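You operate a simulated robot arm through the tools that you are given. There is no shell and no other tool. Be economical: measure what you need, move in short steps, check, and stop when the job is done.

Carry out the task below with a simulated two-armed robot. There is one attempt and no reset: what you move stays moved.

Task
On the top of the bench marked checks, fold the blue cloth in half, so that its two long edges meet.

The check looks at the end state, three seconds after you hand in, the way a careful person would. Anything else that was tipped, shoved, dropped, spilled or broken makes it a failure. Flat cloth is picked up by pressing the open fingertips on it (5 to 10 N) and closing them slowly along it; thin cloth reads only 2 to 8 mm in the jaws.

Robot
Two 7-joint arms with two-finger parallel grippers on one trunk, on a base that drives. Base frame: it is fixed to the floor where the robot stands at the start and does not move with it; the origin is under the middle of the robot, x ahead of it, y to its left, z up; the surface under the hand at the start is at about z = 800. Units: mm, degrees, N and s.
The left shoulder is at the start at [70, 163, 1095], the right one opposite. With the tool pointing down near the work surface each hand reaches from about 400 to 880 mm from the robot's upright axis, wherever it stands, measured 20 degrees to its own side. Places, roughly: top of the bench marked checks [500, 0, 800]. Payload 3.43 kg a hand.
The TCP of each hand is the grasp point between the finger pads, 34 mm short of the fingertips. In the tool frame z runs along the fingers and y along their closing line. Largest opening 128 mm; finger width 24, thickness 12; the body of the gripper, 48 by 130 mm, starts 96 mm behind the TCP.
Orientation is that of the tool frame in the base frame, as a unit quaternion [x, y, z, w]. With the fingers straight down and closing along the base's y, the tool's x points along the base's -x, its y along +y and its z along -z.

Tools
- The arms move only by the tool move_arm. It takes "left_deltas", "right_deltas" or both (then of equal length, played together; a hand with none holds still); each is a list of rows, each a list of 7 numbers: the turn, a rotation vector about the base's x, y, z in units of 180 degrees (1.0 is 180 degrees), then the shift along the base's x, y, z in units of 200 mm (1.0 is 200 mm), then the opening, from 0 (shut) to 1 (fully open). In form: [[ax, ay, az, tx, ty, tz, fingers], ...]. A call has 1 to 10 rows; each row is the pose to reach, as a shift and turn from the pose commanded when the call began. A call with a number of a shift or a turn outside -1 to 1 is refused whole. Each row takes 0.2 s and may step no farther than 50 mm and 8.6 degrees from the row before; otherwise, or with a gripper value out of range, the whole call is refused. Where a pose cannot be reached the arm comes as near as it can. A force on the tool above 40 N (or 10 N above the force at the start of the call, whichever is more), or a blocked arm, ends the call early, and 0.2 s more pass. The fingers move at their own pace (about 153 mm/s each) and stop on an object; they squeeze with about 29 N. The grip force told is the motor's: it shows also when the fingers shut on nothing. Time passes only in rows, and 0.2 s behind the last, so rows that repeat a pose let the fingers close. The reply holds the time, the measured pose of the TCP, the force on the tool along the base axes, the opening and the grip force, in the units named above and with some noise, with the torque about the TCP (base axes, N m) and any sound that the robot's microphone picked up.
- Cameras (640 x 400 px; columns grow to the right, rows downward): "scene" is now at [127.9, -3.9, 1303]; the picture's right is [-0.08, -1.00, 0.00], its down [-0.74, 0.06, -0.67] and it looks along [0.67, -0.06, -0.74] (base axes); focal length 214 px, centre (320, 200). "left" rides on the left gripper at [76, 11, -160] in its tool frame; the picture's right is [-0.15, 0.99, 0.00], its down [-0.88, -0.13, -0.46] and it looks along [-0.45, -0.07, 0.89] (tool axes); focal length 234 px, centre (320, 200). "right" rides on the right gripper at [76, -11, -160] in its tool frame; the picture's right is [0.15, 0.99, 0.00], its down [-0.88, 0.13, -0.46] and it looks along [-0.45, 0.07, 0.89] (tool axes); focal length 234 px, centre (320, 200). There is no depth. A picture from a camera that has moved, and an enlarged one, comes with that camera's place and axes in the base frame and with its lens.
- grab_frame(camera): a new picture of that camera. No time passes.
- slide_trunk(by): slides the trunk up (or, below 0, down) by that many mm; the arms and the scene camera ride with it, the base frame stays. It gives what a move gives, with no picture.
- drive_base(legs): drives the robot by 1 to 6 legs, each [ahead, left, turn to the left] in mm, mm and degrees, along the robot's own axes; the way and the turn of a leg run together, so that a leg with both is an arc; at most 1500 mm and 180 degrees a leg. The arms and the cameras ride along, it lands a little off, and it stops where it bumps. It gives what a move gives.
- head_to(pan, tilt): turns the head with the scene camera to pan (to the left, within 86 degrees either way) and tilt (down, from -29 to 69), counted from straight ahead of the robot. It gives what a move gives.
- zoom(camera, box): a new picture of the part [left, top, right, bottom] of that camera's present view, enlarged. No time passes.
- hand_in(): hands the job in; it is judged then, once.

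Work in short steps. Places have to be worked out from the pictures, the camera data and where the tool is seen: move nearer, look again, correct. Check each grasp and each placing, and mend what went wrong. You have 120 turns and 108 pictures in all, those below and enlarged ones among them. Open the grippers and draw the arms clear of the work before you hand the job in, unless the task says otherwise; then end with one line.

The tools are called by a JSON object that holds its "method" and its "body". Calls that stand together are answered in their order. move_arm: Moves the arms, as the interface text tells. Its arguments: {"type":"object","properties":{"left_deltas":{"type":"array"},"right_deltas":{"type":"array"}},"required":[]} The other tools are called the same way: slide_trunk (by) slides the trunk up or down; drive_base (legs) drives the base; head_to (pan, tilt) turns the head that bears the scene camera; grab_frame (camera) takes a picture; zoom (camera, box) takes an enlarged picture of a part of a camera's view; hand_in () hands the job in.

At the start:

```text
time: 0.0
left_position: [700.4, 175.2, 976.9]
left_tcp_rot: [-0.001, 1.0, 0.001, -0.001]
left_wrist_force: [0.0, 0.1, 0.2]
left_wrist_torque: [-0.01, 0.0, 0.0]
left_grip_width: 128.0
left_finger_force: 0.0
right_position: [647.6, -320.1, 1030.8]
right_tcp_rot: [0.0, 1.0, 0.0, 0.0]
right_wrist_force: [0.0, -0.1, -0.7]
right_wrist_torque: [0.01, -0.04, 0.03]
right_grip_width: 127.5
right_finger_force: 0.0
trunk travel left (down, up): [-575.0, 365.0]
robot x, y, heading: [0.9, 1.7, -0.1]
head pan, tilt: [-4.8, 47.6]
```

scene: 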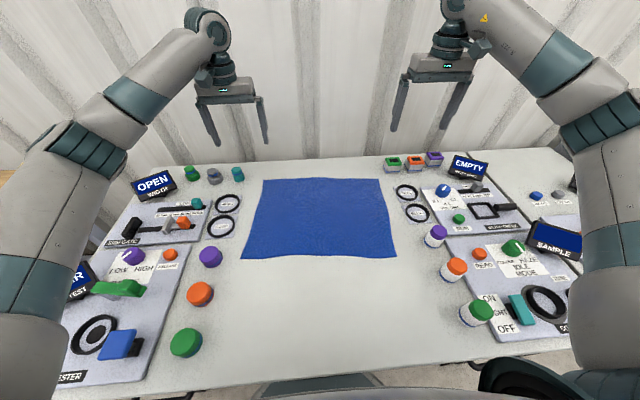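
right: 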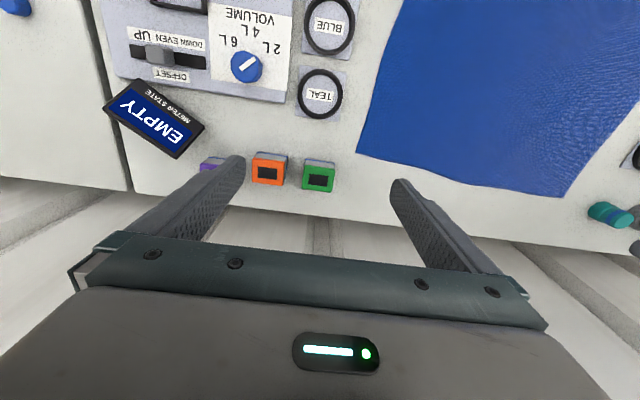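
left: 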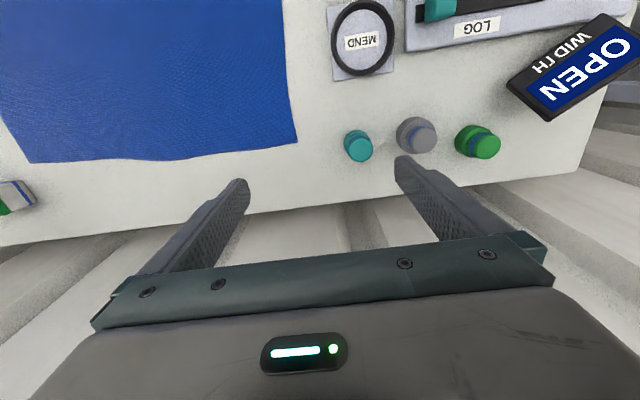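

The cloth measures about 400 mm along y and 300 mm along x, so its long edges are the far one (x≈680) and the near one (x≈385). The near edge is close to the inner reach limit, so I back up 80 mm and then look closely.

{"method": "drive_base", "body": {"legs": [[-80, 0, 0]]}}

{"method": "zoom", "body": {"camera": "scene", "box": [200, 140, 440, 290]}}

```text
time: 1.1
left_position: [618.5, 176.4, 978.1]
left_tcp_rot: [-0.001, 1.0, 0.0, -0.001]
left_wrist_force: [0.8, 0.3, -0.3]
left_wrist_torque: [-0.03, -0.02, -0.01]
left_grip_width: 128.0
left_finger_force: 0.0
right_position: [565.2, -319.4, 1032.4]
right_tcp_rot: [0.0, 1.0, -0.001, 0.0]
right_wrist_force: [-0.1, -1.4, 0.4]
right_wrist_torque: [0.03, -0.02, -0.01]
right_grip_width: 127.8
right_finger_force: 0.1
trunk travel left (down, up): [-575.0, 365.0]
robot x, y, heading: [-79.9, -0.4, 0.1]
head pan, tilt: [-4.8, 47.6]
```

```text
2.67 times, centred on (320, 215) of scene
camera zoom: at [46.4, -3.9, 1303.1], right [-0.08, -1.0, 0.0], down [-0.74, 0.06, -0.67], along [0.67, -0.06, -0.74], focal length 572 px, centre (320, 160)
```

zoom: 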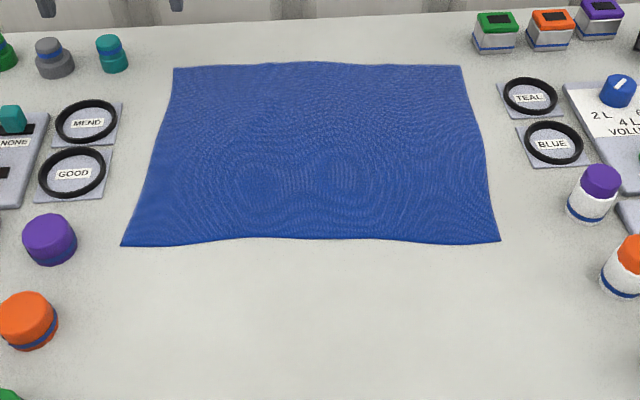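

Back-projecting gives these cloth corners: NL (400,176), NR (373,-222), FL (694,149), FR (666,-252). It is rotated about -4.5°. I'll fold the near edge over onto the far edge, so I bring both hands above the near corners with the fingers partly closed.

{"method": "move_arm", "body": {"left_deltas": [[0, 0, -0.004, -0.158, -0.03, -0.05, 0.8], [0, 0, -0.008, -0.317, -0.06, -0.1, 0.6], [0, 0, -0.012, -0.475, -0.09, -0.15, 0.4], [0, 0, -0.017, -0.633, -0.12, -0.2, 0.35], [0, 0, -0.021, -0.792, -0.15, -0.25, 0.35], [0, 0, -0.025, -0.95, -0.18, -0.3, 0.35]], "right_deltas": [[0, 0, -0.004, -0.15, 0.109, -0.075, 0.8], [0, 0, -0.008, -0.3, 0.218, -0.15, 0.6], [0, 0, -0.012, -0.45, 0.327, -0.225, 0.4], [0, 0, -0.017, -0.6, 0.437, -0.3, 0.35], [0, 0, -0.021, -0.75, 0.546, -0.375, 0.35], [0, 0, -0.025, -0.9, 0.655, -0.45, 0.35]]}}

{"method": "grab_frame", "body": {"camera": "left"}}

{"method": "grab_frame", "body": {"camera": "right"}}

```text
time: 2.5
left_position: [427.4, 139.6, 917.1]
left_tcp_rot: [0.039, 0.999, -0.001, 0.0]
left_wrist_force: [-0.8, 0.5, -0.7]
left_wrist_torque: [0.01, -0.01, -0.02]
left_grip_width: 44.7
left_finger_force: 0.0
right_position: [383.3, -183.9, 939.9]
right_tcp_rot: [0.04, 0.999, -0.001, 0.0]
right_wrist_force: [0.3, 0.8, 0.6]
right_wrist_torque: [0.02, -0.01, 0.02]
right_grip_width: 44.8
right_finger_force: 0.0
trunk travel left (down, up): [-575.0, 365.0]
robot x, y, heading: [-79.3, -0.3, 0.0]
head pan, tilt: [-4.8, 47.6]
```

```text
103 pictures are left
camera left: at [354.1, 156.1, 1077.0], right [0.22, 0.97, 0.0], down [0.87, -0.2, 0.46], along [0.44, -0.1, -0.89], focal length 234 px, centre (320, 200)
```

left: 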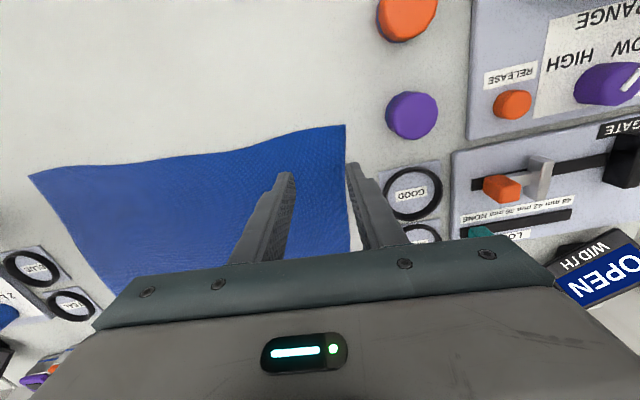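

```text
102 pictures are left
camera right: at [307.3, -189.4, 1100.6], right [-0.07, 1.0, 0.0], down [0.89, 0.06, 0.46], along [0.45, 0.03, -0.89], focal length 234 px, centre (320, 200)
```

right: 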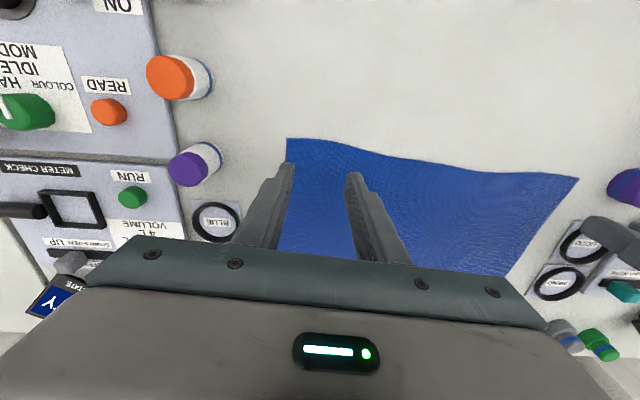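

Both wrist cameras confirm the corners to within a few mm. I lower the hands to tips about 11 mm above the cloth: left to (409,139), right to (386,-189).

{"method": "move_arm", "body": {"left_deltas": [[0, 0, 0, -0.03, 0, -0.12, 0.35], [0, 0, 0, -0.06, 0, -0.24, 0.35], [0, 0, 0, -0.09, 0, -0.36, 0.35], [0, 0, 0, -0.09, 0, -0.36, 0.35]], "right_deltas": [[0, 0, 0, 0.01, -0.01, -0.16, 0.35], [0, 0, 0, 0.015, -0.02, -0.32, 0.35], [0, 0, 0, 0.015, -0.025, -0.475, 0.35], [0, 0, 0, 0.015, -0.025, -0.475, 0.35]]}}

{"method": "grab_frame", "body": {"camera": "scene"}}

{"method": "grab_frame", "body": {"camera": "left"}}

{"method": "grab_frame", "body": {"camera": "right"}}

```text
time: 3.5
left_position: [412.5, 137.9, 846.8]
left_tcp_rot: [0.04, 0.999, 0.001, -0.001]
left_wrist_force: [-0.5, -0.4, -0.1]
left_wrist_torque: [0.0, -0.01, -0.01]
left_grip_width: 44.8
left_finger_force: 0.2
right_position: [385.4, -192.0, 842.9]
right_tcp_rot: [0.039, 0.999, 0.0, 0.0]
right_wrist_force: [-0.4, -0.3, 0.3]
right_wrist_torque: [0.0, 0.01, -0.02]
right_grip_width: 44.6
right_finger_force: 0.0
trunk travel left (down, up): [-575.0, 365.0]
robot x, y, heading: [-83.3, 0.7, -0.0]
head pan, tilt: [-4.8, 47.6]
```

```text
101 pictures are left
camera scene: at [47.1, -3.7, 1303.1], right [-0.08, -1.0, 0.0], down [-0.74, 0.06, -0.67], along [0.67, -0.06, -0.74], focal length 214 px, centre (320, 200)
```

scene: 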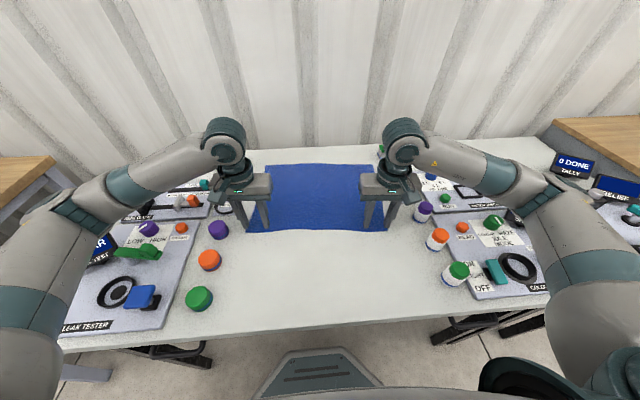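

```text
100 pictures are left
camera left: at [338.4, 156.0, 1006.4], right [0.22, 0.97, 0.0], down [0.87, -0.2, 0.46], along [0.44, -0.1, -0.89], focal length 234 px, centre (320, 200)
```

left: 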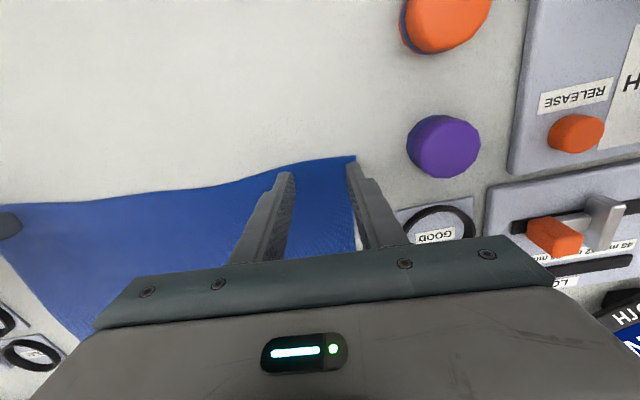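

```text
99 pictures are left
camera right: at [310.2, -197.6, 1004.2], right [-0.07, 1.0, 0.0], down [0.89, 0.06, 0.46], along [0.45, 0.03, -0.89], focal length 234 px, centre (320, 200)
```

right: 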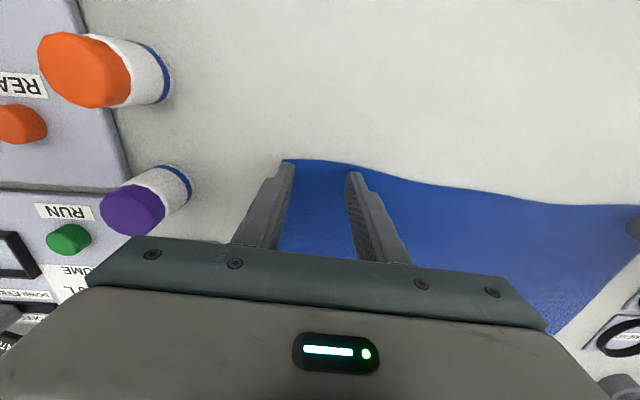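

The fingers sit just inside the corners, with the outer fingers about 2–10 mm in. I lower gently to touch the cloth.

{"method": "move_arm", "body": {"left_deltas": [[0, 0, 0, 0, 0, -0.03, 0.35], [0, 0, 0, 0, 0, -0.05, 0.35], [0, 0, 0, 0, 0, -0.06, 0.35], [0, 0, 0, 0, 0, -0.06, 0.35]], "right_deltas": [[0, 0, 0, 0, 0, -0.02, 0.35], [0, 0, 0, 0, 0, -0.035, 0.35], [0, 0, 0, 0, 0, -0.045, 0.35], [0, 0, 0, 0, 0, -0.045, 0.35]]}}

```text
time: 4.5
left_position: [411.7, 138.1, 835.0]
left_tcp_rot: [0.039, 0.999, -0.001, 0.002]
left_wrist_force: [0.0, 0.8, 17.3]
left_wrist_torque: [-0.04, 0.0, 0.0]
left_grip_width: 45.0
left_finger_force: 0.1
right_position: [388.7, -193.2, 837.1]
right_tcp_rot: [0.04, 0.999, 0.0, 0.001]
right_wrist_force: [0.9, -0.6, -0.4]
right_wrist_torque: [-0.01, -0.02, 0.0]
right_grip_width: 44.9
right_finger_force: 0.0
trunk travel left (down, up): [-575.0, 365.0]
robot x, y, heading: [-80.9, -1.0, 0.2]
head pan, tilt: [-4.8, 47.6]
```

The left hand presses with 17 N, which is too much, so I raise it 0.8 mm. The right isn't touching yet, so I lower it in small steps.

{"method": "move_arm", "body": {"left_deltas": [[0, 0, 0, 0, 0, 0.004, 0.35], [0, 0, 0, 0, 0, 0.004, 0.35]], "right_deltas": [[0, 0, 0, 0, 0, -0.004, 0.35], [0, 0, 0, 0, 0, -0.008, 0.35]]}}

```text
time: 5.1
left_position: [411.3, 139.6, 835.6]
left_tcp_rot: [0.039, 0.999, -0.001, 0.001]
left_wrist_force: [4.3, -0.1, 16.3]
left_wrist_torque: [-0.07, -0.15, 0.04]
left_grip_width: 44.9
left_finger_force: 0.0
right_position: [387.0, -195.3, 834.8]
right_tcp_rot: [0.039, 0.999, 0.0, 0.001]
right_wrist_force: [-0.1, 1.3, 6.6]
right_wrist_torque: [0.06, 0.04, 0.0]
right_grip_width: 44.7
right_finger_force: 0.1
trunk travel left (down, up): [-575.0, 365.0]
robot x, y, heading: [-79.2, -1.1, -0.1]
head pan, tilt: [-4.8, 47.6]
```

The right is at 6.6 N, which is good. The left is still heavy, so I raise it another 1.2 mm.

{"method": "move_arm", "body": {"left_deltas": [[0, 0, 0, 0, 0, 0.006, 0.35], [0, 0, 0, 0, 0, 0.006, 0.35]]}}

```text
time: 5.7
left_position: [410.9, 139.7, 836.5]
left_tcp_rot: [0.039, 0.999, 0.001, 0.0]
left_wrist_force: [1.1, 0.5, 5.1]
left_wrist_torque: [-0.03, -0.06, 0.02]
left_grip_width: 44.8
left_finger_force: 0.0
right_position: [388.7, -194.9, 835.1]
right_tcp_rot: [0.04, 0.999, 0.0, 0.0]
right_wrist_force: [0.6, -0.1, 13.9]
right_wrist_torque: [0.11, -0.06, 0.0]
right_grip_width: 44.7
right_finger_force: 0.1
trunk travel left (down, up): [-575.0, 365.0]
robot x, y, heading: [-82.6, 1.6, 0.2]
head pan, tilt: [-4.8, 47.6]
```

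The left reads 5 N and the right drifted to 14 N. I trim both and close slowly.

{"method": "move_arm", "body": {"left_deltas": [[0, 0, 0, 0, 0, -0.001, 0.32], [0, 0, 0, 0, 0, -0.001, 0.28], [0, 0, 0, 0, 0, -0.001, 0.24], [0, 0, 0, 0, 0, -0.001, 0.2], [0, 0, 0, 0, 0, -0.001, 0.16], [0, 0, 0, 0, 0, -0.001, 0.12], [0, 0, 0, 0, 0, -0.001, 0.08], [0, 0, 0, 0, 0, -0.001, 0.04], [0, 0, 0, 0, 0, -0.001, 0.0], [0, 0, 0, 0, 0, -0.001, 0.0]], "right_deltas": [[0, 0, 0, 0, 0, 0.002, 0.32], [0, 0, 0, 0, 0, 0.002, 0.28], [0, 0, 0, 0, 0, 0.002, 0.24], [0, 0, 0, 0, 0, 0.002, 0.2], [0, 0, 0, 0, 0, 0.002, 0.16], [0, 0, 0, 0, 0, 0.002, 0.12], [0, 0, 0, 0, 0, 0.002, 0.08], [0, 0, 0, 0, 0, 0.002, 0.04], [0, 0, 0, 0, 0, 0.002, 0.0], [0, 0, 0, 0, 0, 0.002, 0.0]]}}

{"method": "grab_frame", "body": {"camera": "left"}}

{"method": "grab_frame", "body": {"camera": "right"}}

```text
time: 7.9
left_position: [411.2, 138.8, 835.7]
left_tcp_rot: [0.039, 0.999, 0.0, 0.0]
left_wrist_force: [0.2, -0.2, 8.7]
left_wrist_torque: [0.0, -0.03, 0.0]
left_grip_width: 0.0
left_finger_force: 29.1
right_position: [387.3, -194.4, 835.3]
right_tcp_rot: [0.039, 0.999, 0.0, 0.001]
right_wrist_force: [0.5, 0.4, 7.4]
right_wrist_torque: [0.03, -0.02, 0.03]
right_grip_width: 2.6
right_finger_force: 29.4
trunk travel left (down, up): [-575.0, 365.0]
robot x, y, heading: [-81.7, -1.3, -0.1]
head pan, tilt: [-4.8, 47.6]
```

```text
98 pictures are left
camera left: at [337.8, 156.3, 995.6], right [0.22, 0.97, 0.0], down [0.87, -0.2, 0.46], along [0.45, -0.1, -0.89], focal length 234 px, centre (320, 200)
```

left: 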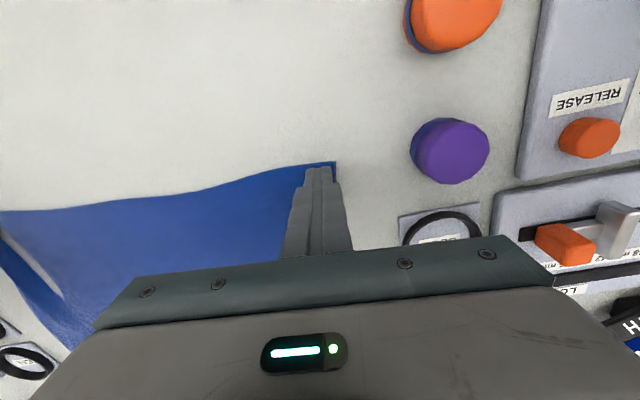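

```text
97 pictures are left
camera right: at [311.5, -200.1, 996.1], right [-0.07, 1.0, 0.0], down [0.89, 0.06, 0.46], along [0.46, 0.03, -0.89], focal length 234 px, centre (320, 200)
```

right: 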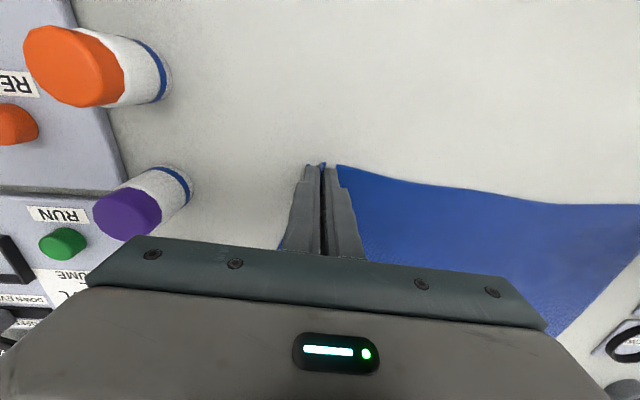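

The right has pinched the cloth at 2.6 mm. The left slid off, and its corner was dragged about 18 mm inward. I reopen the left while it presses, to spread the cloth back, and hold the right still.

{"method": "move_arm", "body": {"left_deltas": [[0, 0, 0, 0, 0, 0, 0.05], [0, 0, 0, 0, 0, 0, 0.1], [0, 0, 0, 0, 0, 0, 0.15], [0, 0, 0, 0, 0, 0, 0.2], [0, 0, 0, 0, 0, 0, 0.25], [0, 0, 0, 0, 0, 0, 0.28]]}}

{"method": "grab_frame", "body": {"camera": "left"}}

```text
time: 9.3
left_position: [411.2, 139.0, 836.5]
left_tcp_rot: [0.039, 0.999, 0.0, 0.001]
left_wrist_force: [-0.5, 1.0, 7.8]
left_wrist_torque: [-0.12, 0.03, -0.01]
left_grip_width: 34.8
left_finger_force: 0.1
right_position: [388.1, -194.2, 837.0]
right_tcp_rot: [0.039, 0.999, 0.0, 0.001]
right_wrist_force: [-0.8, -1.0, 7.2]
right_wrist_torque: [-0.02, 0.03, 0.05]
right_grip_width: 2.6
right_finger_force: 29.0
trunk travel left (down, up): [-575.0, 365.0]
robot x, y, heading: [-78.3, -5.7, -0.2]
head pan, tilt: [-4.8, 47.6]
```

```text
96 pictures are left
camera left: at [337.8, 156.5, 995.5], right [0.22, 0.97, 0.0], down [0.87, -0.2, 0.46], along [0.45, -0.1, -0.89], focal length 234 px, centre (320, 200)
```

left: 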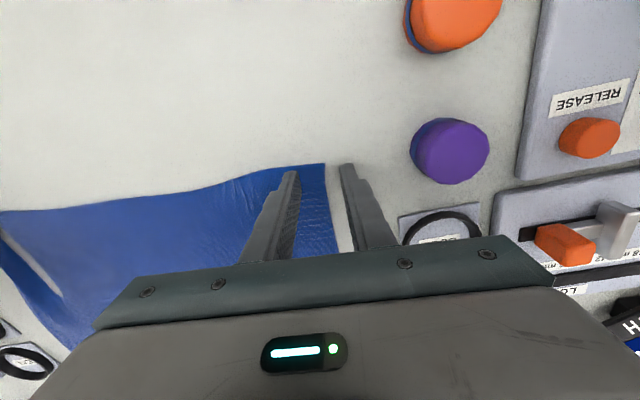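

The left outer finger has come off the cloth. The corner is now near (402,146). I lift the left hand slightly, shift it 35 mm inward and open it for a fresh pinch.

{"method": "move_arm", "body": {"left_deltas": [[0, 0, 0, 0, 0, 0.06, 0.28], [0, 0, 0, 0.01, -0.09, 0.06, 0.35], [0, 0, 0, 0.015, -0.175, 0.06, 0.35], [0, 0, 0, 0.015, -0.175, 0.06, 0.35]]}}

{"method": "grab_frame", "body": {"camera": "left"}}

```text
time: 10.3
left_position: [414.5, 103.4, 847.7]
left_tcp_rot: [0.04, 0.999, -0.001, 0.0]
left_wrist_force: [0.0, -0.1, -1.0]
left_wrist_torque: [0.02, 0.02, -0.01]
left_grip_width: 44.8
left_finger_force: 0.1
right_position: [388.3, -194.9, 835.9]
right_tcp_rot: [0.039, 0.999, -0.001, 0.001]
right_wrist_force: [-2.3, 0.4, 11.7]
right_wrist_torque: [-0.02, 0.05, -0.03]
right_grip_width: 2.9
right_finger_force: 29.1
trunk travel left (down, up): [-575.0, 365.0]
robot x, y, heading: [-79.5, 0.4, 0.1]
head pan, tilt: [-4.8, 47.6]
```

```text
95 pictures are left
camera left: at [341.5, 120.3, 1008.4], right [0.22, 0.97, 0.0], down [0.87, -0.2, 0.46], along [0.44, -0.1, -0.89], focal length 234 px, centre (320, 200)
```

left: 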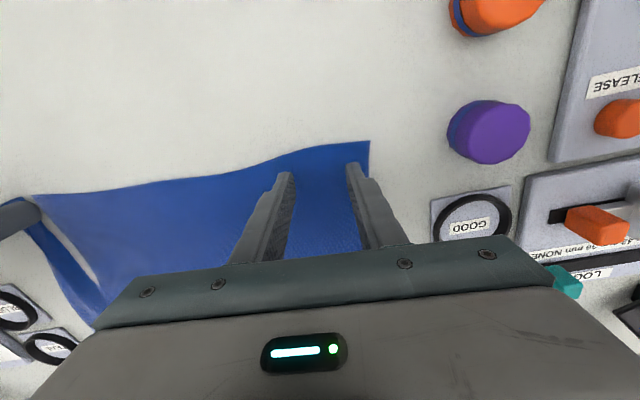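

The fingers are both well over the cloth now. I lower the left to contact.

{"method": "move_arm", "body": {"left_deltas": [[0, 0, 0, 0, 0, -0.03, 0.35], [0, 0, 0, 0, 0, -0.05, 0.35], [0, 0, 0, 0, 0, -0.058, 0.35], [0, 0, 0, 0, 0, -0.06, 0.35], [0, 0, 0, 0, 0, -0.06, 0.35]]}}

```text
time: 11.5
left_position: [413.9, 103.9, 836.5]
left_tcp_rot: [0.04, 0.999, 0.0, 0.001]
left_wrist_force: [-0.6, -1.5, 4.1]
left_wrist_torque: [-0.03, -0.02, 0.02]
left_grip_width: 44.6
left_finger_force: 0.1
right_position: [387.4, -194.1, 836.3]
right_tcp_rot: [0.04, 0.999, 0.0, 0.001]
right_wrist_force: [-0.9, 0.9, 10.4]
right_wrist_torque: [0.02, 0.01, -0.01]
right_grip_width: 2.5
right_finger_force: 29.0
trunk travel left (down, up): [-575.0, 365.0]
robot x, y, heading: [-79.7, 3.6, -0.1]
head pan, tilt: [-4.8, 47.6]
```

The left reads 4 N. I add about 0.5 mm, aiming for roughly 9 N, and close more slowly.

{"method": "move_arm", "body": {"left_deltas": [[0, 0, 0, 0, 0, -0.003, 0.35], [0, 0, 0, 0, 0, -0.003, 0.32], [0, 0, 0, 0, 0, -0.003, 0.29], [0, 0, 0, 0, 0, -0.003, 0.26], [0, 0, 0, 0, 0, -0.003, 0.23], [0, 0, 0, 0, 0, -0.003, 0.2]]}}

{"method": "grab_frame", "body": {"camera": "left"}}

```text
time: 12.9
left_position: [414.4, 103.7, 835.1]
left_tcp_rot: [0.04, 0.999, 0.0, 0.001]
left_wrist_force: [0.5, -5.7, 16.2]
left_wrist_torque: [-0.08, 0.02, -0.02]
left_grip_width: 25.9
left_finger_force: 1.2
right_position: [387.4, -194.0, 834.8]
right_tcp_rot: [0.039, 0.999, 0.0, 0.001]
right_wrist_force: [0.2, 5.1, 4.3]
right_wrist_torque: [0.17, 0.02, 0.04]
right_grip_width: 2.7
right_finger_force: 28.8
trunk travel left (down, up): [-575.0, 365.0]
robot x, y, heading: [-80.4, -2.9, -0.0]
head pan, tilt: [-4.8, 47.6]
```

```text
94 pictures are left
camera left: at [340.3, 120.4, 995.5], right [0.22, 0.97, 0.0], down [0.87, -0.2, 0.46], along [0.45, -0.1, -0.89], focal length 234 px, centre (320, 200)
```

left: 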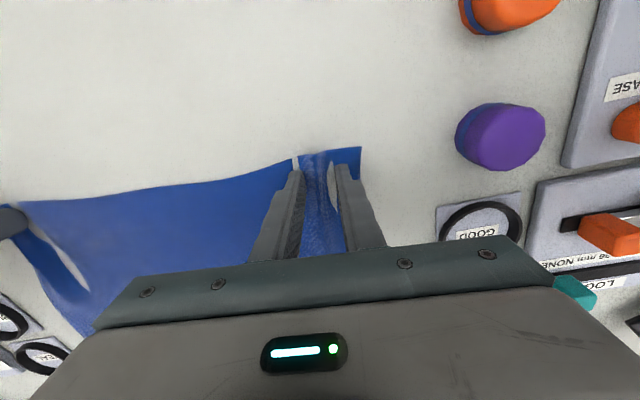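

A ridge is rising between the left fingers, so I finish closing there.

{"method": "move_arm", "body": {"left_deltas": [[0, 0, 0, 0, 0, 0.001, 0.17], [0, 0, 0, 0, 0, 0.002, 0.14], [0, 0, 0, 0, 0, 0.002, 0.11], [0, 0, 0, 0, 0, 0.002, 0.08], [0, 0, 0, 0, 0, 0.002, 0.05], [0, 0, 0, 0, 0, 0.002, 0.02], [0, 0, 0, 0, 0, 0.002, 0.0], [0, 0, 0, 0, 0, 0.002, 0.0]]}}

{"method": "grab_frame", "body": {"camera": "left"}}

{"method": "grab_frame", "body": {"camera": "scene"}}

```text
time: 14.7
left_position: [412.9, 102.9, 835.4]
left_tcp_rot: [0.039, 0.999, -0.002, 0.001]
left_wrist_force: [-1.9, -26.2, 7.9]
left_wrist_torque: [-0.94, 0.04, 0.0]
left_grip_width: 2.9
left_finger_force: 28.7
right_position: [387.9, -193.2, 837.2]
right_tcp_rot: [0.038, 0.999, 0.002, 0.002]
right_wrist_force: [1.5, 27.0, 5.5]
right_wrist_torque: [0.94, -0.06, 0.29]
right_grip_width: 2.9
right_finger_force: 29.2
trunk travel left (down, up): [-575.0, 365.0]
robot x, y, heading: [-81.7, 3.0, -0.2]
head pan, tilt: [-4.8, 47.6]
```

```text
93 pictures are left
camera left: at [340.7, 120.1, 995.8], right [0.22, 0.97, 0.0], down [0.87, -0.2, 0.46], along [0.44, -0.11, -0.89], focal length 234 px, centre (320, 200)
```

left: 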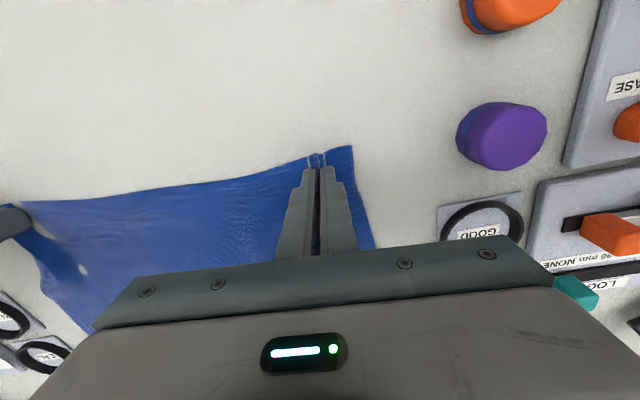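

```text
92 pictures are left
camera scene: at [46.1, -3.9, 1303.2], right [-0.08, -1.0, 0.0], down [-0.74, 0.06, -0.67], along [0.67, -0.06, -0.74], focal length 214 px, centre (320, 200)
```

scene: 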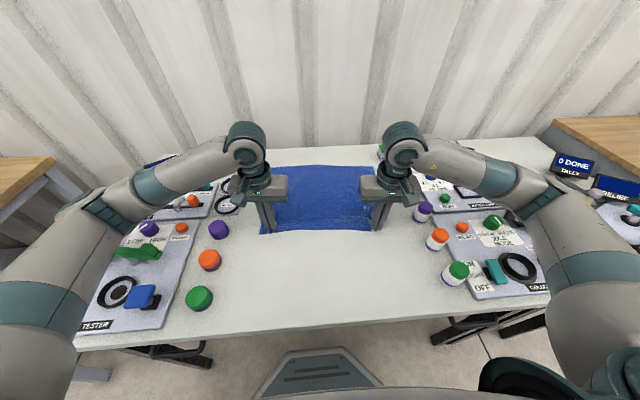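

Both hands hold the cloth, but this grip has a problem. With vertical fingers the near edge can't flip over when carried away from me. Folding far edge to near lets me tilt the fingers forward, so the edge turns over properly. I release here, opening slowly while pressing so the ridges spread out again.

{"method": "move_arm", "body": {"left_deltas": [[0, 0, 0, 0, 0, 0, 0.04], [0, 0, 0, 0, 0, 0, 0.08], [0, 0, 0, 0, 0, 0, 0.13], [0, 0, 0, 0, 0, 0, 0.18], [0, 0, 0, 0, 0, 0, 0.24], [0, 0, 0, 0, 0, 0, 0.3], [0, 0, 0, 0, 0, 0, 0.36], [0, 0, 0, 0, 0, 0.05, 0.36], [0, 0, 0, 0, 0, 0.2, 0.36], [0, 0, 0, 0, 0, 0.4, 0.36]], "right_deltas": [[0, 0, 0, 0, 0, 0, 0.04], [0, 0, 0, 0, 0, 0, 0.08], [0, 0, 0, 0, 0, 0, 0.13], [0, 0, 0, 0, 0, 0, 0.18], [0, 0, 0, 0, 0, 0, 0.24], [0, 0, 0, 0, 0, 0, 0.3], [0, 0, 0, 0, 0, 0, 0.36], [0, 0, 0, 0, 0, 0.05, 0.36], [0, 0, 0, 0, 0, 0.2, 0.36], [0, 0, 0, 0, 0, 0.4, 0.36]]}}

{"method": "zoom", "body": {"camera": "scene", "box": [200, 140, 440, 290]}}

{"method": "grab_frame", "body": {"camera": "left"}}

{"method": "grab_frame", "body": {"camera": "right"}}

```text
time: 16.9
left_position: [413.6, 102.3, 917.5]
left_tcp_rot: [0.04, 0.999, 0.0, 0.001]
left_wrist_force: [-1.0, 0.9, -0.4]
left_wrist_torque: [-0.01, 0.01, 0.01]
left_grip_width: 46.1
left_finger_force: 0.0
right_position: [386.3, -196.0, 916.2]
right_tcp_rot: [0.039, 0.999, 0.0, 0.0]
right_wrist_force: [0.2, 0.5, 0.9]
right_wrist_torque: [-0.06, 0.01, 0.03]
right_grip_width: 46.1
right_finger_force: 0.1
trunk travel left (down, up): [-575.0, 365.0]
robot x, y, heading: [-75.2, 0.6, 0.1]
head pan, tilt: [-4.8, 47.6]
```

```text
2.67 times, centred on (320, 215) of scene
camera zoom: at [46.7, -3.9, 1302.9], right [-0.08, -1.0, 0.0], down [-0.74, 0.06, -0.67], along [0.67, -0.06, -0.74], focal length 572 px, centre (320, 160)
```

zoom: 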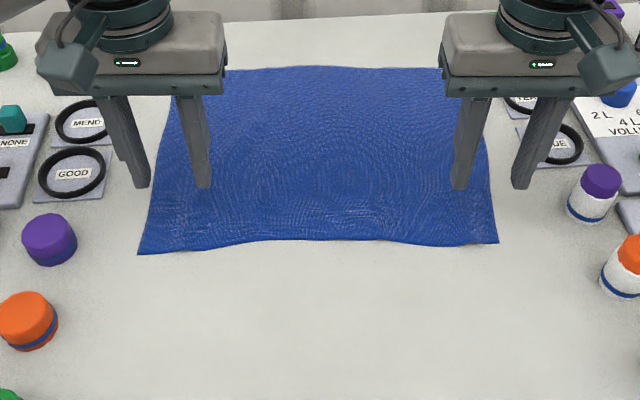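

```text
90 pictures are left
camera left: at [340.2, 119.1, 1077.5], right [0.22, 0.97, 0.0], down [0.87, -0.2, 0.46], along [0.44, -0.1, -0.89], focal length 234 px, centre (320, 200)
```

left: 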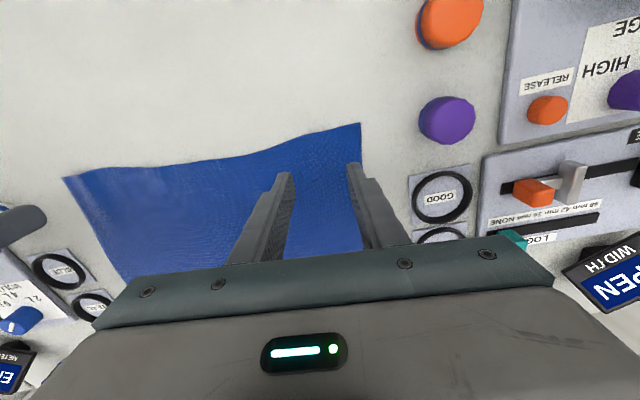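

```text
89 pictures are left
camera right: at [310.2, -201.8, 1077.8], right [-0.07, 1.0, 0.0], down [0.89, 0.06, 0.46], along [0.45, 0.03, -0.89], focal length 234 px, centre (320, 200)
```

right: 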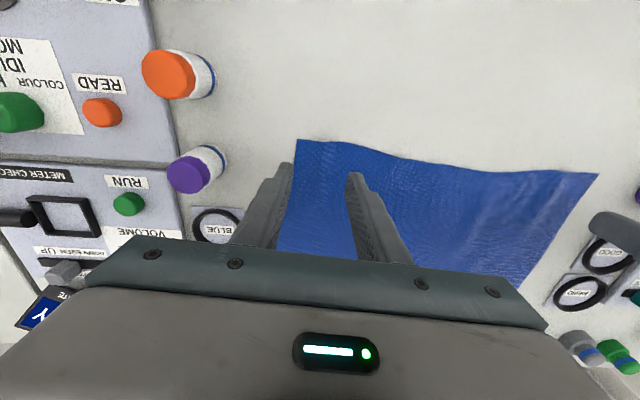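

The cloth is flat again, with the NL corner about 14 mm inward. The wrist camera hangs on the robot-side of each hand, so tilting the fingers forward would push it into the bench. I test whether the hands can yaw 180°, which would put the camera on the far side, free to tilt and looking at the far edge.

{"method": "move_arm", "body": {"left_deltas": [[0, 0, 0.045, 0.04, 0, 0.05, 0.36], [0, 0, 0.09, 0.08, 0, 0.1, 0.36], [0, 0, 0.135, 0.12, 0, 0.15, 0.36], [0, 0, 0.18, 0.16, 0, 0.2, 0.36], [0, 0, 0.225, 0.2, 0, 0.2, 0.36], [0, 0, 0.27, 0.24, 0, 0.2, 0.36], [0, 0, 0.315, 0.28, 0, 0.2, 0.36], [0, 0, 0.36, 0.32, 0, 0.2, 0.36], [0, 0, 0.405, 0.36, 0, 0.2, 0.36], [0, 0, 0.45, 0.4, 0, 0.2, 0.36]], "right_deltas": [[0, 0, -0.045, 0.04, 0, 0.05, 0.36], [0, 0, -0.09, 0.08, 0, 0.1, 0.36], [0, 0, -0.135, 0.12, 0, 0.15, 0.36], [0, 0, -0.18, 0.16, 0, 0.2, 0.36], [0, 0, -0.225, 0.2, 0, 0.2, 0.36], [0, 0, -0.27, 0.24, 0, 0.2, 0.36], [0, 0, -0.315, 0.28, 0, 0.2, 0.36], [0, 0, -0.36, 0.32, 0, 0.2, 0.36], [0, 0, -0.405, 0.36, 0, 0.2, 0.36], [0, 0, -0.45, 0.4, 0, 0.2, 0.36]]}}

```text
time: 19.1
left_position: [496.0, 105.4, 954.2]
left_tcp_rot: [-0.62, 0.785, -0.001, 0.0]
left_wrist_force: [0.0, -0.4, -0.6]
left_wrist_torque: [0.03, 0.02, 0.01]
left_grip_width: 46.1
left_finger_force: 0.2
right_position: [469.4, -193.8, 955.4]
right_tcp_rot: [0.68, 0.734, -0.001, -0.001]
right_wrist_force: [0.1, -0.7, 0.6]
right_wrist_torque: [-0.01, -0.02, -0.02]
right_grip_width: 46.0
right_finger_force: 0.1
trunk travel left (down, up): [-575.0, 365.0]
robot x, y, heading: [-81.3, -1.7, -0.2]
head pan, tilt: [-4.8, 47.6]
```

It works so far, so I continue the yaw.

{"method": "move_arm", "body": {"left_deltas": [[0, 0, 0.046, 0.04, 0, 0, 0.36], [0, 0, 0.092, 0.08, 0, 0, 0.36], [0, 0, 0.138, 0.12, 0, 0, 0.36], [0, 0, 0.184, 0.16, 0, 0, 0.36], [0, 0, 0.23, 0.2, 0, 0, 0.36], [0, 0, 0.276, 0.24, 0, 0, 0.36], [0, 0, 0.322, 0.28, 0, 0, 0.36], [0, 0, 0.368, 0.32, 0, 0, 0.36], [0, 0, 0.414, 0.36, 0, 0, 0.36], [0, 0, 0.46, 0.4, 0, 0, 0.36]], "right_deltas": [[0, 0, -0.046, 0.04, 0, 0, 0.36], [0, 0, -0.092, 0.08, 0, 0, 0.36], [0, 0, -0.138, 0.12, 0, 0, 0.36], [0, 0, -0.184, 0.16, 0, 0, 0.36], [0, 0, -0.23, 0.2, 0, 0, 0.36], [0, 0, -0.276, 0.24, 0, 0, 0.36], [0, 0, -0.322, 0.28, 0, 0, 0.36], [0, 0, -0.368, 0.32, 0, 0, 0.36], [0, 0, -0.414, 0.36, 0, 0, 0.36], [0, 0, -0.46, 0.4, 0, 0, 0.36]]}}

```text
time: 21.3
left_position: [722.2, 98.5, 943.8]
left_tcp_rot: [0.981, -0.193, -0.001, 0.0]
left_wrist_force: [0.5, -0.2, -0.4]
left_wrist_torque: [0.07, -0.03, 0.01]
left_grip_width: 45.9
left_finger_force: 0.1
left hand out of reach, approached as far as the arm can: row 4, 5, 6, 7, 8, 9, 10
right_position: [547.0, -195.6, 955.4]
right_tcp_rot: [0.995, 0.101, 0.001, -0.001]
right_wrist_force: [0.1, -0.3, 0.3]
right_wrist_torque: [0.02, 0.0, -0.02]
right_grip_width: 45.9
right_finger_force: 0.0
trunk travel left (down, up): [-575.0, 365.0]
robot x, y, heading: [-82.2, 0.1, 0.2]
head pan, tilt: [-4.8, 47.6]
```

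The right hand yawed fine. The left reached the orientation but strayed to x=722. I check whether the left can come back to x≈640 in this orientation, and look at the scene.

{"method": "move_arm", "body": {"left_deltas": [[0, 0, 0.02, 0, 0, 0, 0.36], [0, 0, 0.04, 0.0, 0, 0, 0.36], [0, 0, 0.06, 0.0, 0, 0, 0.36], [0, 0, 0.08, 0, 0, 0, 0.36]]}}

{"method": "grab_frame", "body": {"camera": "scene"}}

```text
time: 22.3
left_position: [712.3, 103.0, 943.3]
left_tcp_rot: [0.999, -0.055, 0.0, 0.001]
left_wrist_force: [-0.6, 0.2, 0.3]
left_wrist_torque: [0.01, 0.03, -0.03]
left_grip_width: 46.1
left_finger_force: 0.0
left hand out of reach, approached as far as the arm can: row 1
right_position: [547.1, -194.9, 954.6]
right_tcp_rot: [0.995, 0.102, 0.0, 0.0]
right_wrist_force: [-0.1, 0.3, -0.1]
right_wrist_torque: [0.03, -0.04, 0.01]
right_grip_width: 46.1
right_finger_force: 0.0
trunk travel left (down, up): [-575.0, 365.0]
robot x, y, heading: [-75.9, 0.9, 0.3]
head pan, tilt: [-4.8, 47.6]
```

```text
88 pictures are left
camera scene: at [46.9, -5.0, 1303.1], right [-0.08, -1.0, 0.0], down [-0.74, 0.06, -0.67], along [0.67, -0.06, -0.74], focal length 214 px, centre (320, 200)
```

scene: 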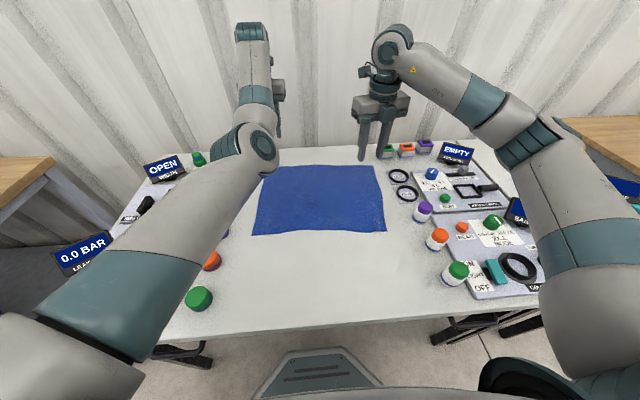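

The left elbow has dropped into a poor configuration. I unwind the left hand and will try turning it the other way.

{"method": "move_arm", "body": {"left_deltas": [[0, 0, -0.046, 0, 0, 0.04, 0.36], [0, 0, -0.092, 0, 0, 0.08, 0.36], [0, 0, -0.138, 0, 0, 0.12, 0.36], [0, 0, -0.184, 0, 0, 0.16, 0.36], [0, 0, -0.23, -0.05, 0, 0.2, 0.36], [0, 0, -0.276, -0.1, 0, 0.2, 0.36], [0, 0, -0.322, -0.15, 0, 0.2, 0.36], [0, 0, -0.368, -0.2, 0, 0.2, 0.36], [0, 0, -0.414, -0.25, 0, 0.2, 0.36], [0, 0, -0.46, -0.3, 0, 0.2, 0.36]]}}

{"method": "move_arm", "body": {"left_deltas": [[0, 0, -0.046, 0, 0, 0, 0.36], [0, 0, -0.092, 0, 0, 0, 0.36], [0, 0, -0.138, 0, 0, 0, 0.36], [0, 0, -0.184, 0, 0, 0, 0.36], [0, 0, -0.23, 0, 0, 0, 0.36], [0, 0, -0.276, 0, 0, 0, 0.36], [0, 0, -0.322, 0, 0, 0, 0.36], [0, 0, -0.368, 0, 0, 0, 0.36], [0, 0, -0.414, 0, 0, 0, 0.36], [0, 0, -0.46, 0, 0, 0, 0.36]]}}

{"method": "grab_frame", "body": {"camera": "scene"}}

```text
time: 24.5
left_position: [705.7, 106.2, 978.4]
left_tcp_rot: [0.712, -0.702, 0.0, 0.0]
left_wrist_force: [-0.4, -0.4, -0.2]
left_wrist_torque: [0.02, 0.0, -0.02]
left_grip_width: 46.3
left_finger_force: 0.0
left hand out of reach, approached as far as the arm can: row 5, 6, 7, 8, 9, 10
right_position: [547.6, -194.8, 954.5]
right_tcp_rot: [0.995, 0.101, 0.0, 0.0]
right_wrist_force: [0.7, -0.5, 0.3]
right_wrist_torque: [-0.01, -0.05, 0.0]
right_grip_width: 46.0
right_finger_force: 0.2
trunk travel left (down, up): [-575.0, 365.0]
robot x, y, heading: [-81.3, 0.9, 0.1]
head pan, tilt: [-4.8, 47.6]
```

```text
time: 26.7
left_position: [706.5, 108.3, 980.9]
left_tcp_rot: [-0.07, 0.998, 0.0, -0.001]
left_wrist_force: [0.2, 0.4, 0.0]
left_wrist_torque: [0.01, 0.0, -0.03]
left_grip_width: 46.0
left_finger_force: 0.2
left hand out of reach, approached as far as the arm can: row 3, 4, 5, 6, 7, 8, 9, 10
right_position: [547.9, -193.3, 955.3]
right_tcp_rot: [0.995, 0.102, 0.0, 0.0]
right_wrist_force: [-0.1, -0.1, -0.4]
right_wrist_torque: [-0.02, -0.02, 0.02]
right_grip_width: 46.1
right_finger_force: 0.0
trunk travel left (down, up): [-575.0, 365.0]
robot x, y, heading: [-78.5, -0.8, 0.0]
head pan, tilt: [-4.8, 47.6]
```

```text
87 pictures are left
camera scene: at [47.4, -3.9, 1303.0], right [-0.08, -1.0, 0.0], down [-0.74, 0.06, -0.67], along [0.67, -0.06, -0.74], focal length 214 px, centre (320, 200)
```

scene: 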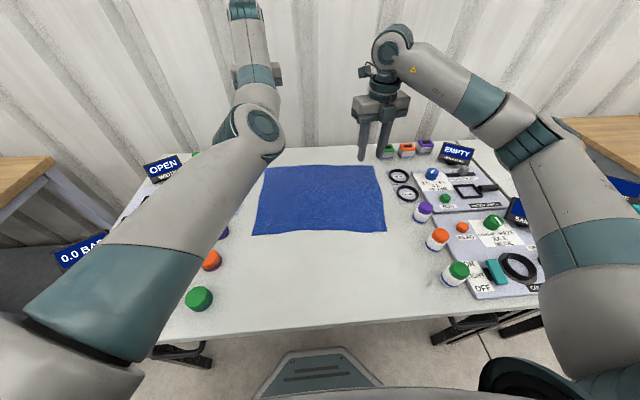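

The left arm's elbow is now on the inside of the branch. I move the left hand up and outward to swing the elbow back out.

{"method": "move_arm", "body": {"left_deltas": [[0, 0, 0, 0, 0.1, 0.1, 0.36], [0, 0, 0, 0, 0.2, 0.2, 0.36], [0, 0, 0, 0, 0.3, 0.3, 0.36], [0, 0, 0, 0, 0.4, 0.4, 0.36], [0, 0, 0, 0, 0.5, 0.5, 0.36], [0, 0, 0, 0, 0.6, 0.6, 0.36], [0, 0, 0, 0, 0.7, 0.7, 0.36], [0, 0, 0, 0, 0.8, 0.8, 0.36], [0, 0, 0, 0, 0.9, 0.9, 0.36], [0, 0, 0, 0, 1, 1, 0.36]]}}

{"method": "grab_frame", "body": {"camera": "scene"}}

```text
time: 28.9
left_position: [682.7, 306.4, 1177.9]
left_tcp_rot: [-0.071, 0.997, 0.001, 0.0]
left_wrist_force: [0.0, 0.5, -0.5]
left_wrist_torque: [-0.03, -0.03, -0.03]
left_grip_width: 46.2
left_finger_force: 0.2
left hand out of reach, approached as far as the arm can: row 8, 9, 10
right_position: [547.5, -194.5, 956.2]
right_tcp_rot: [0.995, 0.102, 0.0, 0.0]
right_wrist_force: [-0.2, -0.6, -0.2]
right_wrist_torque: [0.04, 0.0, -0.03]
right_grip_width: 46.1
right_finger_force: 0.0
trunk travel left (down, up): [-575.0, 365.0]
robot x, y, heading: [-79.6, 1.1, -0.1]
head pan, tilt: [-4.8, 47.6]
```

```text
86 pictures are left
camera scene: at [46.9, -3.6, 1303.1], right [-0.08, -1.0, 0.0], down [-0.74, 0.06, -0.67], along [0.67, -0.06, -0.74], focal length 214 px, centre (320, 200)
```

scene: 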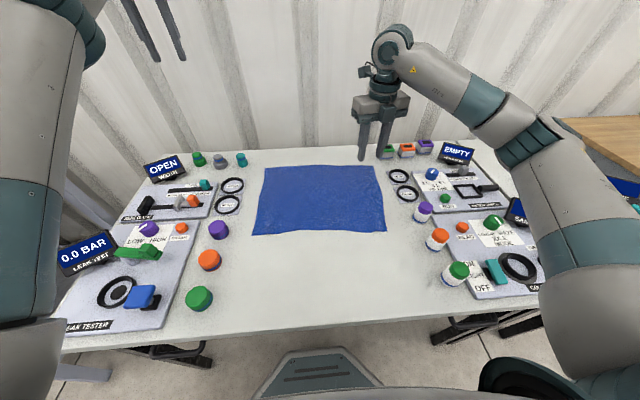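

The arm is raised and clear of the bench. I bring the left back down along an outer path and see which configuration it takes.

{"method": "move_arm", "body": {"left_deltas": [[0, 0, -0.01, -0.05, 0, -0.08, 0.36], [0, 0, -0.02, -0.1, 0, -0.16, 0.36], [0, 0, -0.03, -0.15, 0, -0.24, 0.36], [0, 0, -0.04, -0.2, 0, -0.32, 0.36], [0, 0, -0.04, -0.25, 0, -0.4, 0.36], [0, 0, -0.04, -0.3, -0.05, -0.48, 0.36], [0, 0, -0.04, -0.3, -0.1, -0.56, 0.36], [0, 0, -0.04, -0.3, -0.15, -0.64, 0.36]]}}

{"method": "grab_frame", "body": {"camera": "scene"}}

```text
time: 30.7
left_position: [716.8, 287.7, 1092.5]
left_tcp_rot: [-0.008, 1.0, -0.001, -0.001]
left_wrist_force: [-0.3, 0.8, -0.8]
left_wrist_torque: [-0.01, -0.01, -0.02]
left_grip_width: 46.0
left_finger_force: 0.0
left hand out of reach, approached as far as the arm can: row 1, 2, 3, 4, 5, 6, 7, 8
right_position: [548.5, -193.2, 955.9]
right_tcp_rot: [0.995, 0.102, 0.0, 0.0]
right_wrist_force: [0.2, -0.1, 0.5]
right_wrist_torque: [-0.03, 0.0, 0.0]
right_grip_width: 46.1
right_finger_force: 0.0
trunk travel left (down, up): [-575.0, 365.0]
robot x, y, heading: [-78.2, 0.8, 0.2]
head pan, tilt: [-4.8, 47.6]
```

```text
85 pictures are left
camera scene: at [47.1, -3.4, 1303.1], right [-0.08, -1.0, 0.0], down [-0.74, 0.06, -0.67], along [0.67, -0.06, -0.74], focal length 214 px, centre (320, 200)
```

scene: 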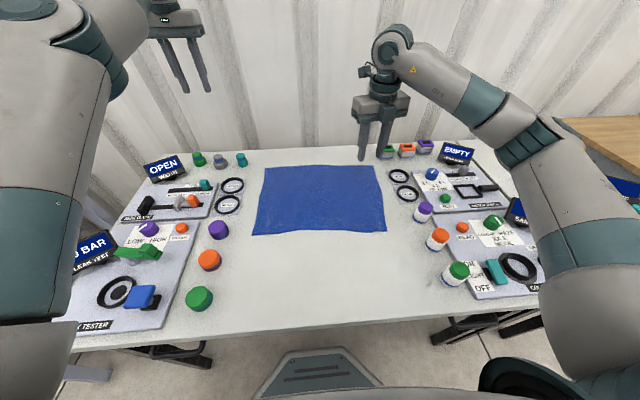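

The left wrist appears flipped after hitting a joint limit. I turn its yaw negative past that branch's limit, so the solver flips it back.

{"method": "move_arm", "body": {"left_deltas": [[0, 0, -0.046, -0.05, 0, 0, 0.36], [0, 0, -0.092, -0.1, 0, 0, 0.36], [0, 0, -0.138, -0.15, 0, 0, 0.36], [0, 0, -0.184, -0.2, 0, 0, 0.36], [0, 0, -0.23, -0.25, 0, 0, 0.36], [0, 0, -0.276, -0.3, 0, 0, 0.36], [0, 0, -0.322, -0.35, 0, 0, 0.36], [0, 0, -0.368, -0.4, 0, 0, 0.36], [0, 0, -0.414, -0.4, 0, 0, 0.36], [0, 0, -0.46, -0.4, 0, 0, 0.36]]}}

{"method": "move_arm", "body": {"left_deltas": [[0, 0, -0.046, 0, 0, 0, 0.36], [0, 0, -0.092, 0, 0, 0, 0.36], [0, 0, -0.138, 0, 0, 0, 0.36], [0, 0, -0.184, 0, 0, 0, 0.36], [0, 0, -0.23, 0, 0, 0, 0.36], [0, 0, -0.276, 0, 0, 0, 0.36], [0, 0, -0.322, 0, 0, 0, 0.36], [0, 0, -0.368, 0, 0, 0, 0.36], [0, 0, -0.414, 0, 0, 0, 0.36], [0, 0, -0.46, 0, 0, 0, 0.36]]}}

{"method": "grab_frame", "body": {"camera": "scene"}}

```text
time: 32.9
left_position: [710.9, 290.6, 1112.5]
left_tcp_rot: [0.656, 0.755, -0.001, -0.001]
left_wrist_force: [0.0, -0.2, 0.5]
left_wrist_torque: [0.02, -0.01, 0.01]
left_grip_width: 46.1
left_finger_force: 0.0
left hand out of reach, approached as far as the arm can: row 1, 2, 3, 4, 5, 6, 7, 8, 9, 10
right_position: [547.5, -194.1, 955.1]
right_tcp_rot: [0.995, 0.102, 0.0, 0.0]
right_wrist_force: [0.2, -0.3, 0.5]
right_wrist_torque: [0.0, 0.02, 0.0]
right_grip_width: 46.0
right_finger_force: 0.1
trunk travel left (down, up): [-575.0, 365.0]
robot x, y, heading: [-81.3, 0.6, 0.0]
head pan, tilt: [-4.8, 47.6]
```

```text
time: 35.1
left_position: [710.7, 290.7, 1110.4]
left_tcp_rot: [0.991, 0.132, -0.002, 0.0]
left_wrist_force: [-0.4, 0.5, 0.2]
left_wrist_torque: [-0.02, -0.01, 0.01]
left_grip_width: 46.0
left_finger_force: 0.1
right_position: [547.6, -193.8, 954.9]
right_tcp_rot: [0.995, 0.102, 0.0, 0.0]
right_wrist_force: [0.1, 0.2, 0.3]
right_wrist_torque: [0.0, 0.01, 0.03]
right_grip_width: 46.2
right_finger_force: 0.1
trunk travel left (down, up): [-575.0, 365.0]
robot x, y, heading: [-79.2, 0.3, 0.4]
head pan, tilt: [-4.8, 47.6]
```

```text
84 pictures are left
camera scene: at [47.4, -3.9, 1303.0], right [-0.08, -1.0, 0.0], down [-0.74, 0.06, -0.67], along [0.67, -0.06, -0.74], focal length 214 px, centre (320, 200)
```

scene: 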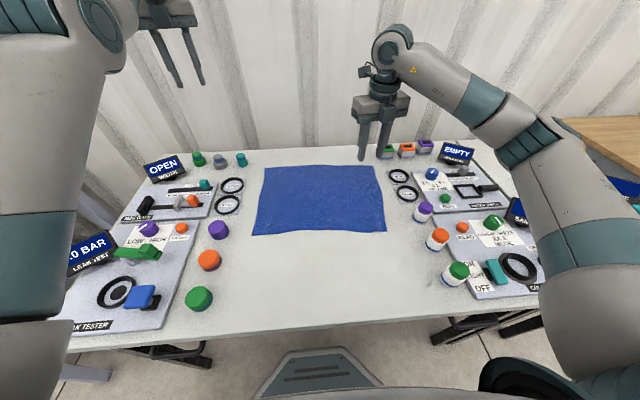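

The left hand is now at yaw about -165°, matching the right. I test pulling it in and down.

{"method": "move_arm", "body": {"left_deltas": [[0, 0, 0, -0.1, -0.1, -0.05, 0.36], [0, 0, 0, -0.2, -0.2, -0.1, 0.36], [0, 0, 0, -0.3, -0.3, -0.15, 0.36], [0, 0, 0, -0.4, -0.4, -0.2, 0.36], [0, 0, 0, -0.5, -0.5, -0.25, 0.36], [0, 0, 0, -0.6, -0.6, -0.3, 0.36]]}}

{"method": "grab_frame", "body": {"camera": "scene"}}

```text
time: 36.5
left_position: [715.3, 164.4, 1087.9]
left_tcp_rot: [0.991, 0.133, -0.001, 0.0]
left_wrist_force: [0.1, 0.1, -0.9]
left_wrist_torque: [-0.04, 0.02, -0.04]
left_grip_width: 46.0
left_finger_force: 0.1
left hand out of reach, approached as far as the arm can: row 1, 2, 3, 4, 5, 6
right_position: [549.1, -194.7, 956.0]
right_tcp_rot: [0.995, 0.102, 0.001, 0.0]
right_wrist_force: [0.6, 0.2, 0.6]
right_wrist_torque: [-0.03, -0.01, 0.02]
right_grip_width: 45.9
right_finger_force: 0.0
trunk travel left (down, up): [-575.0, 365.0]
robot x, y, heading: [-85.4, 4.0, 0.2]
head pan, tilt: [-4.8, 47.6]
```

```text
83 pictures are left
camera scene: at [47.3, -3.2, 1303.0], right [-0.08, -1.0, 0.0], down [-0.74, 0.06, -0.67], along [0.67, -0.06, -0.74], focal length 214 px, centre (320, 200)
```

scene: 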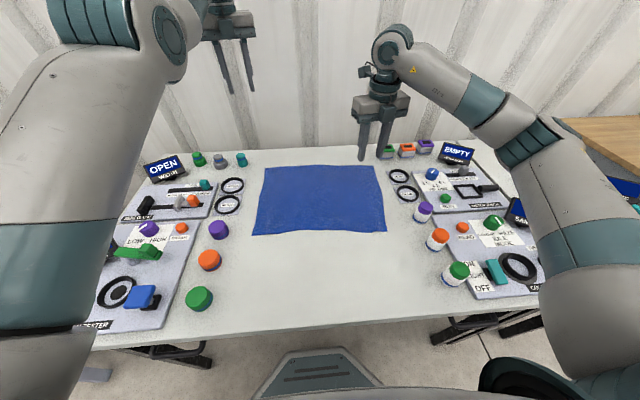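

The left is still in its elbow-down posture. I try stretching the arm fully forward, where the elbow is free to swing, and then coming back.

{"method": "move_arm", "body": {"left_deltas": [[0, 0, 0, 0.15, 0.1, 0, 0.36], [0, 0, 0, 0.3, 0.2, 0, 0.36], [0, 0, 0, 0.45, 0.3, 0, 0.36], [0, 0, 0, 0.6, 0.4, 0, 0.36], [0, 0, 0, 0.75, 0.5, 0, 0.36], [0, 0, 0, 0.9, 0.6, 0, 0.36], [0, 0, 0, 1, 0.7, 0, 0.36], [0, 0, 0, 1, 0.8, 0, 0.36], [0, 0, 0, 1, 0.9, 0, 0.36], [0, 0, 0, 1, 1, 0, 0.36]]}}

{"method": "grab_frame", "body": {"camera": "scene"}}

```text
time: 38.7
left_position: [732.4, 312.8, 1036.4]
left_tcp_rot: [0.991, 0.133, -0.001, 0.001]
left_wrist_force: [-0.2, -0.1, 0.2]
left_wrist_torque: [0.02, 0.0, -0.01]
left_grip_width: 46.2
left_finger_force: 0.1
left hand out of reach, approached as far as the arm can: row 1, 2, 3, 4, 5, 6, 7, 8, 9, 10
right_position: [547.1, -193.7, 956.7]
right_tcp_rot: [0.995, 0.103, 0.0, -0.001]
right_wrist_force: [-0.1, -0.4, -0.8]
right_wrist_torque: [0.01, 0.02, 0.01]
right_grip_width: 45.9
right_finger_force: 0.3
trunk travel left (down, up): [-575.0, 365.0]
robot x, y, heading: [-83.4, -0.3, 0.1]
head pan, tilt: [-4.8, 47.6]
```

```text
82 pictures are left
camera scene: at [47.0, -3.8, 1303.1], right [-0.08, -1.0, 0.0], down [-0.74, 0.06, -0.67], along [0.67, -0.06, -0.74], focal length 214 px, centre (320, 200)
```

scene: 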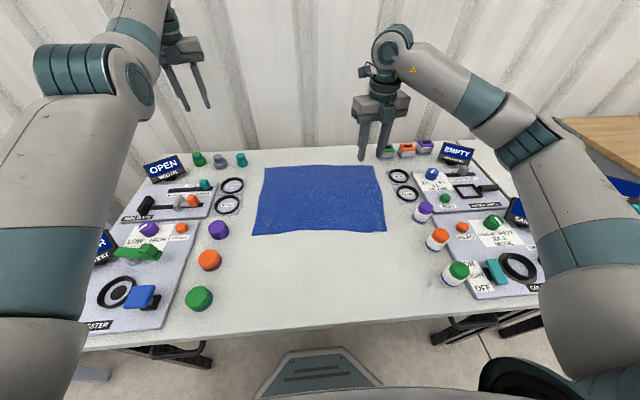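

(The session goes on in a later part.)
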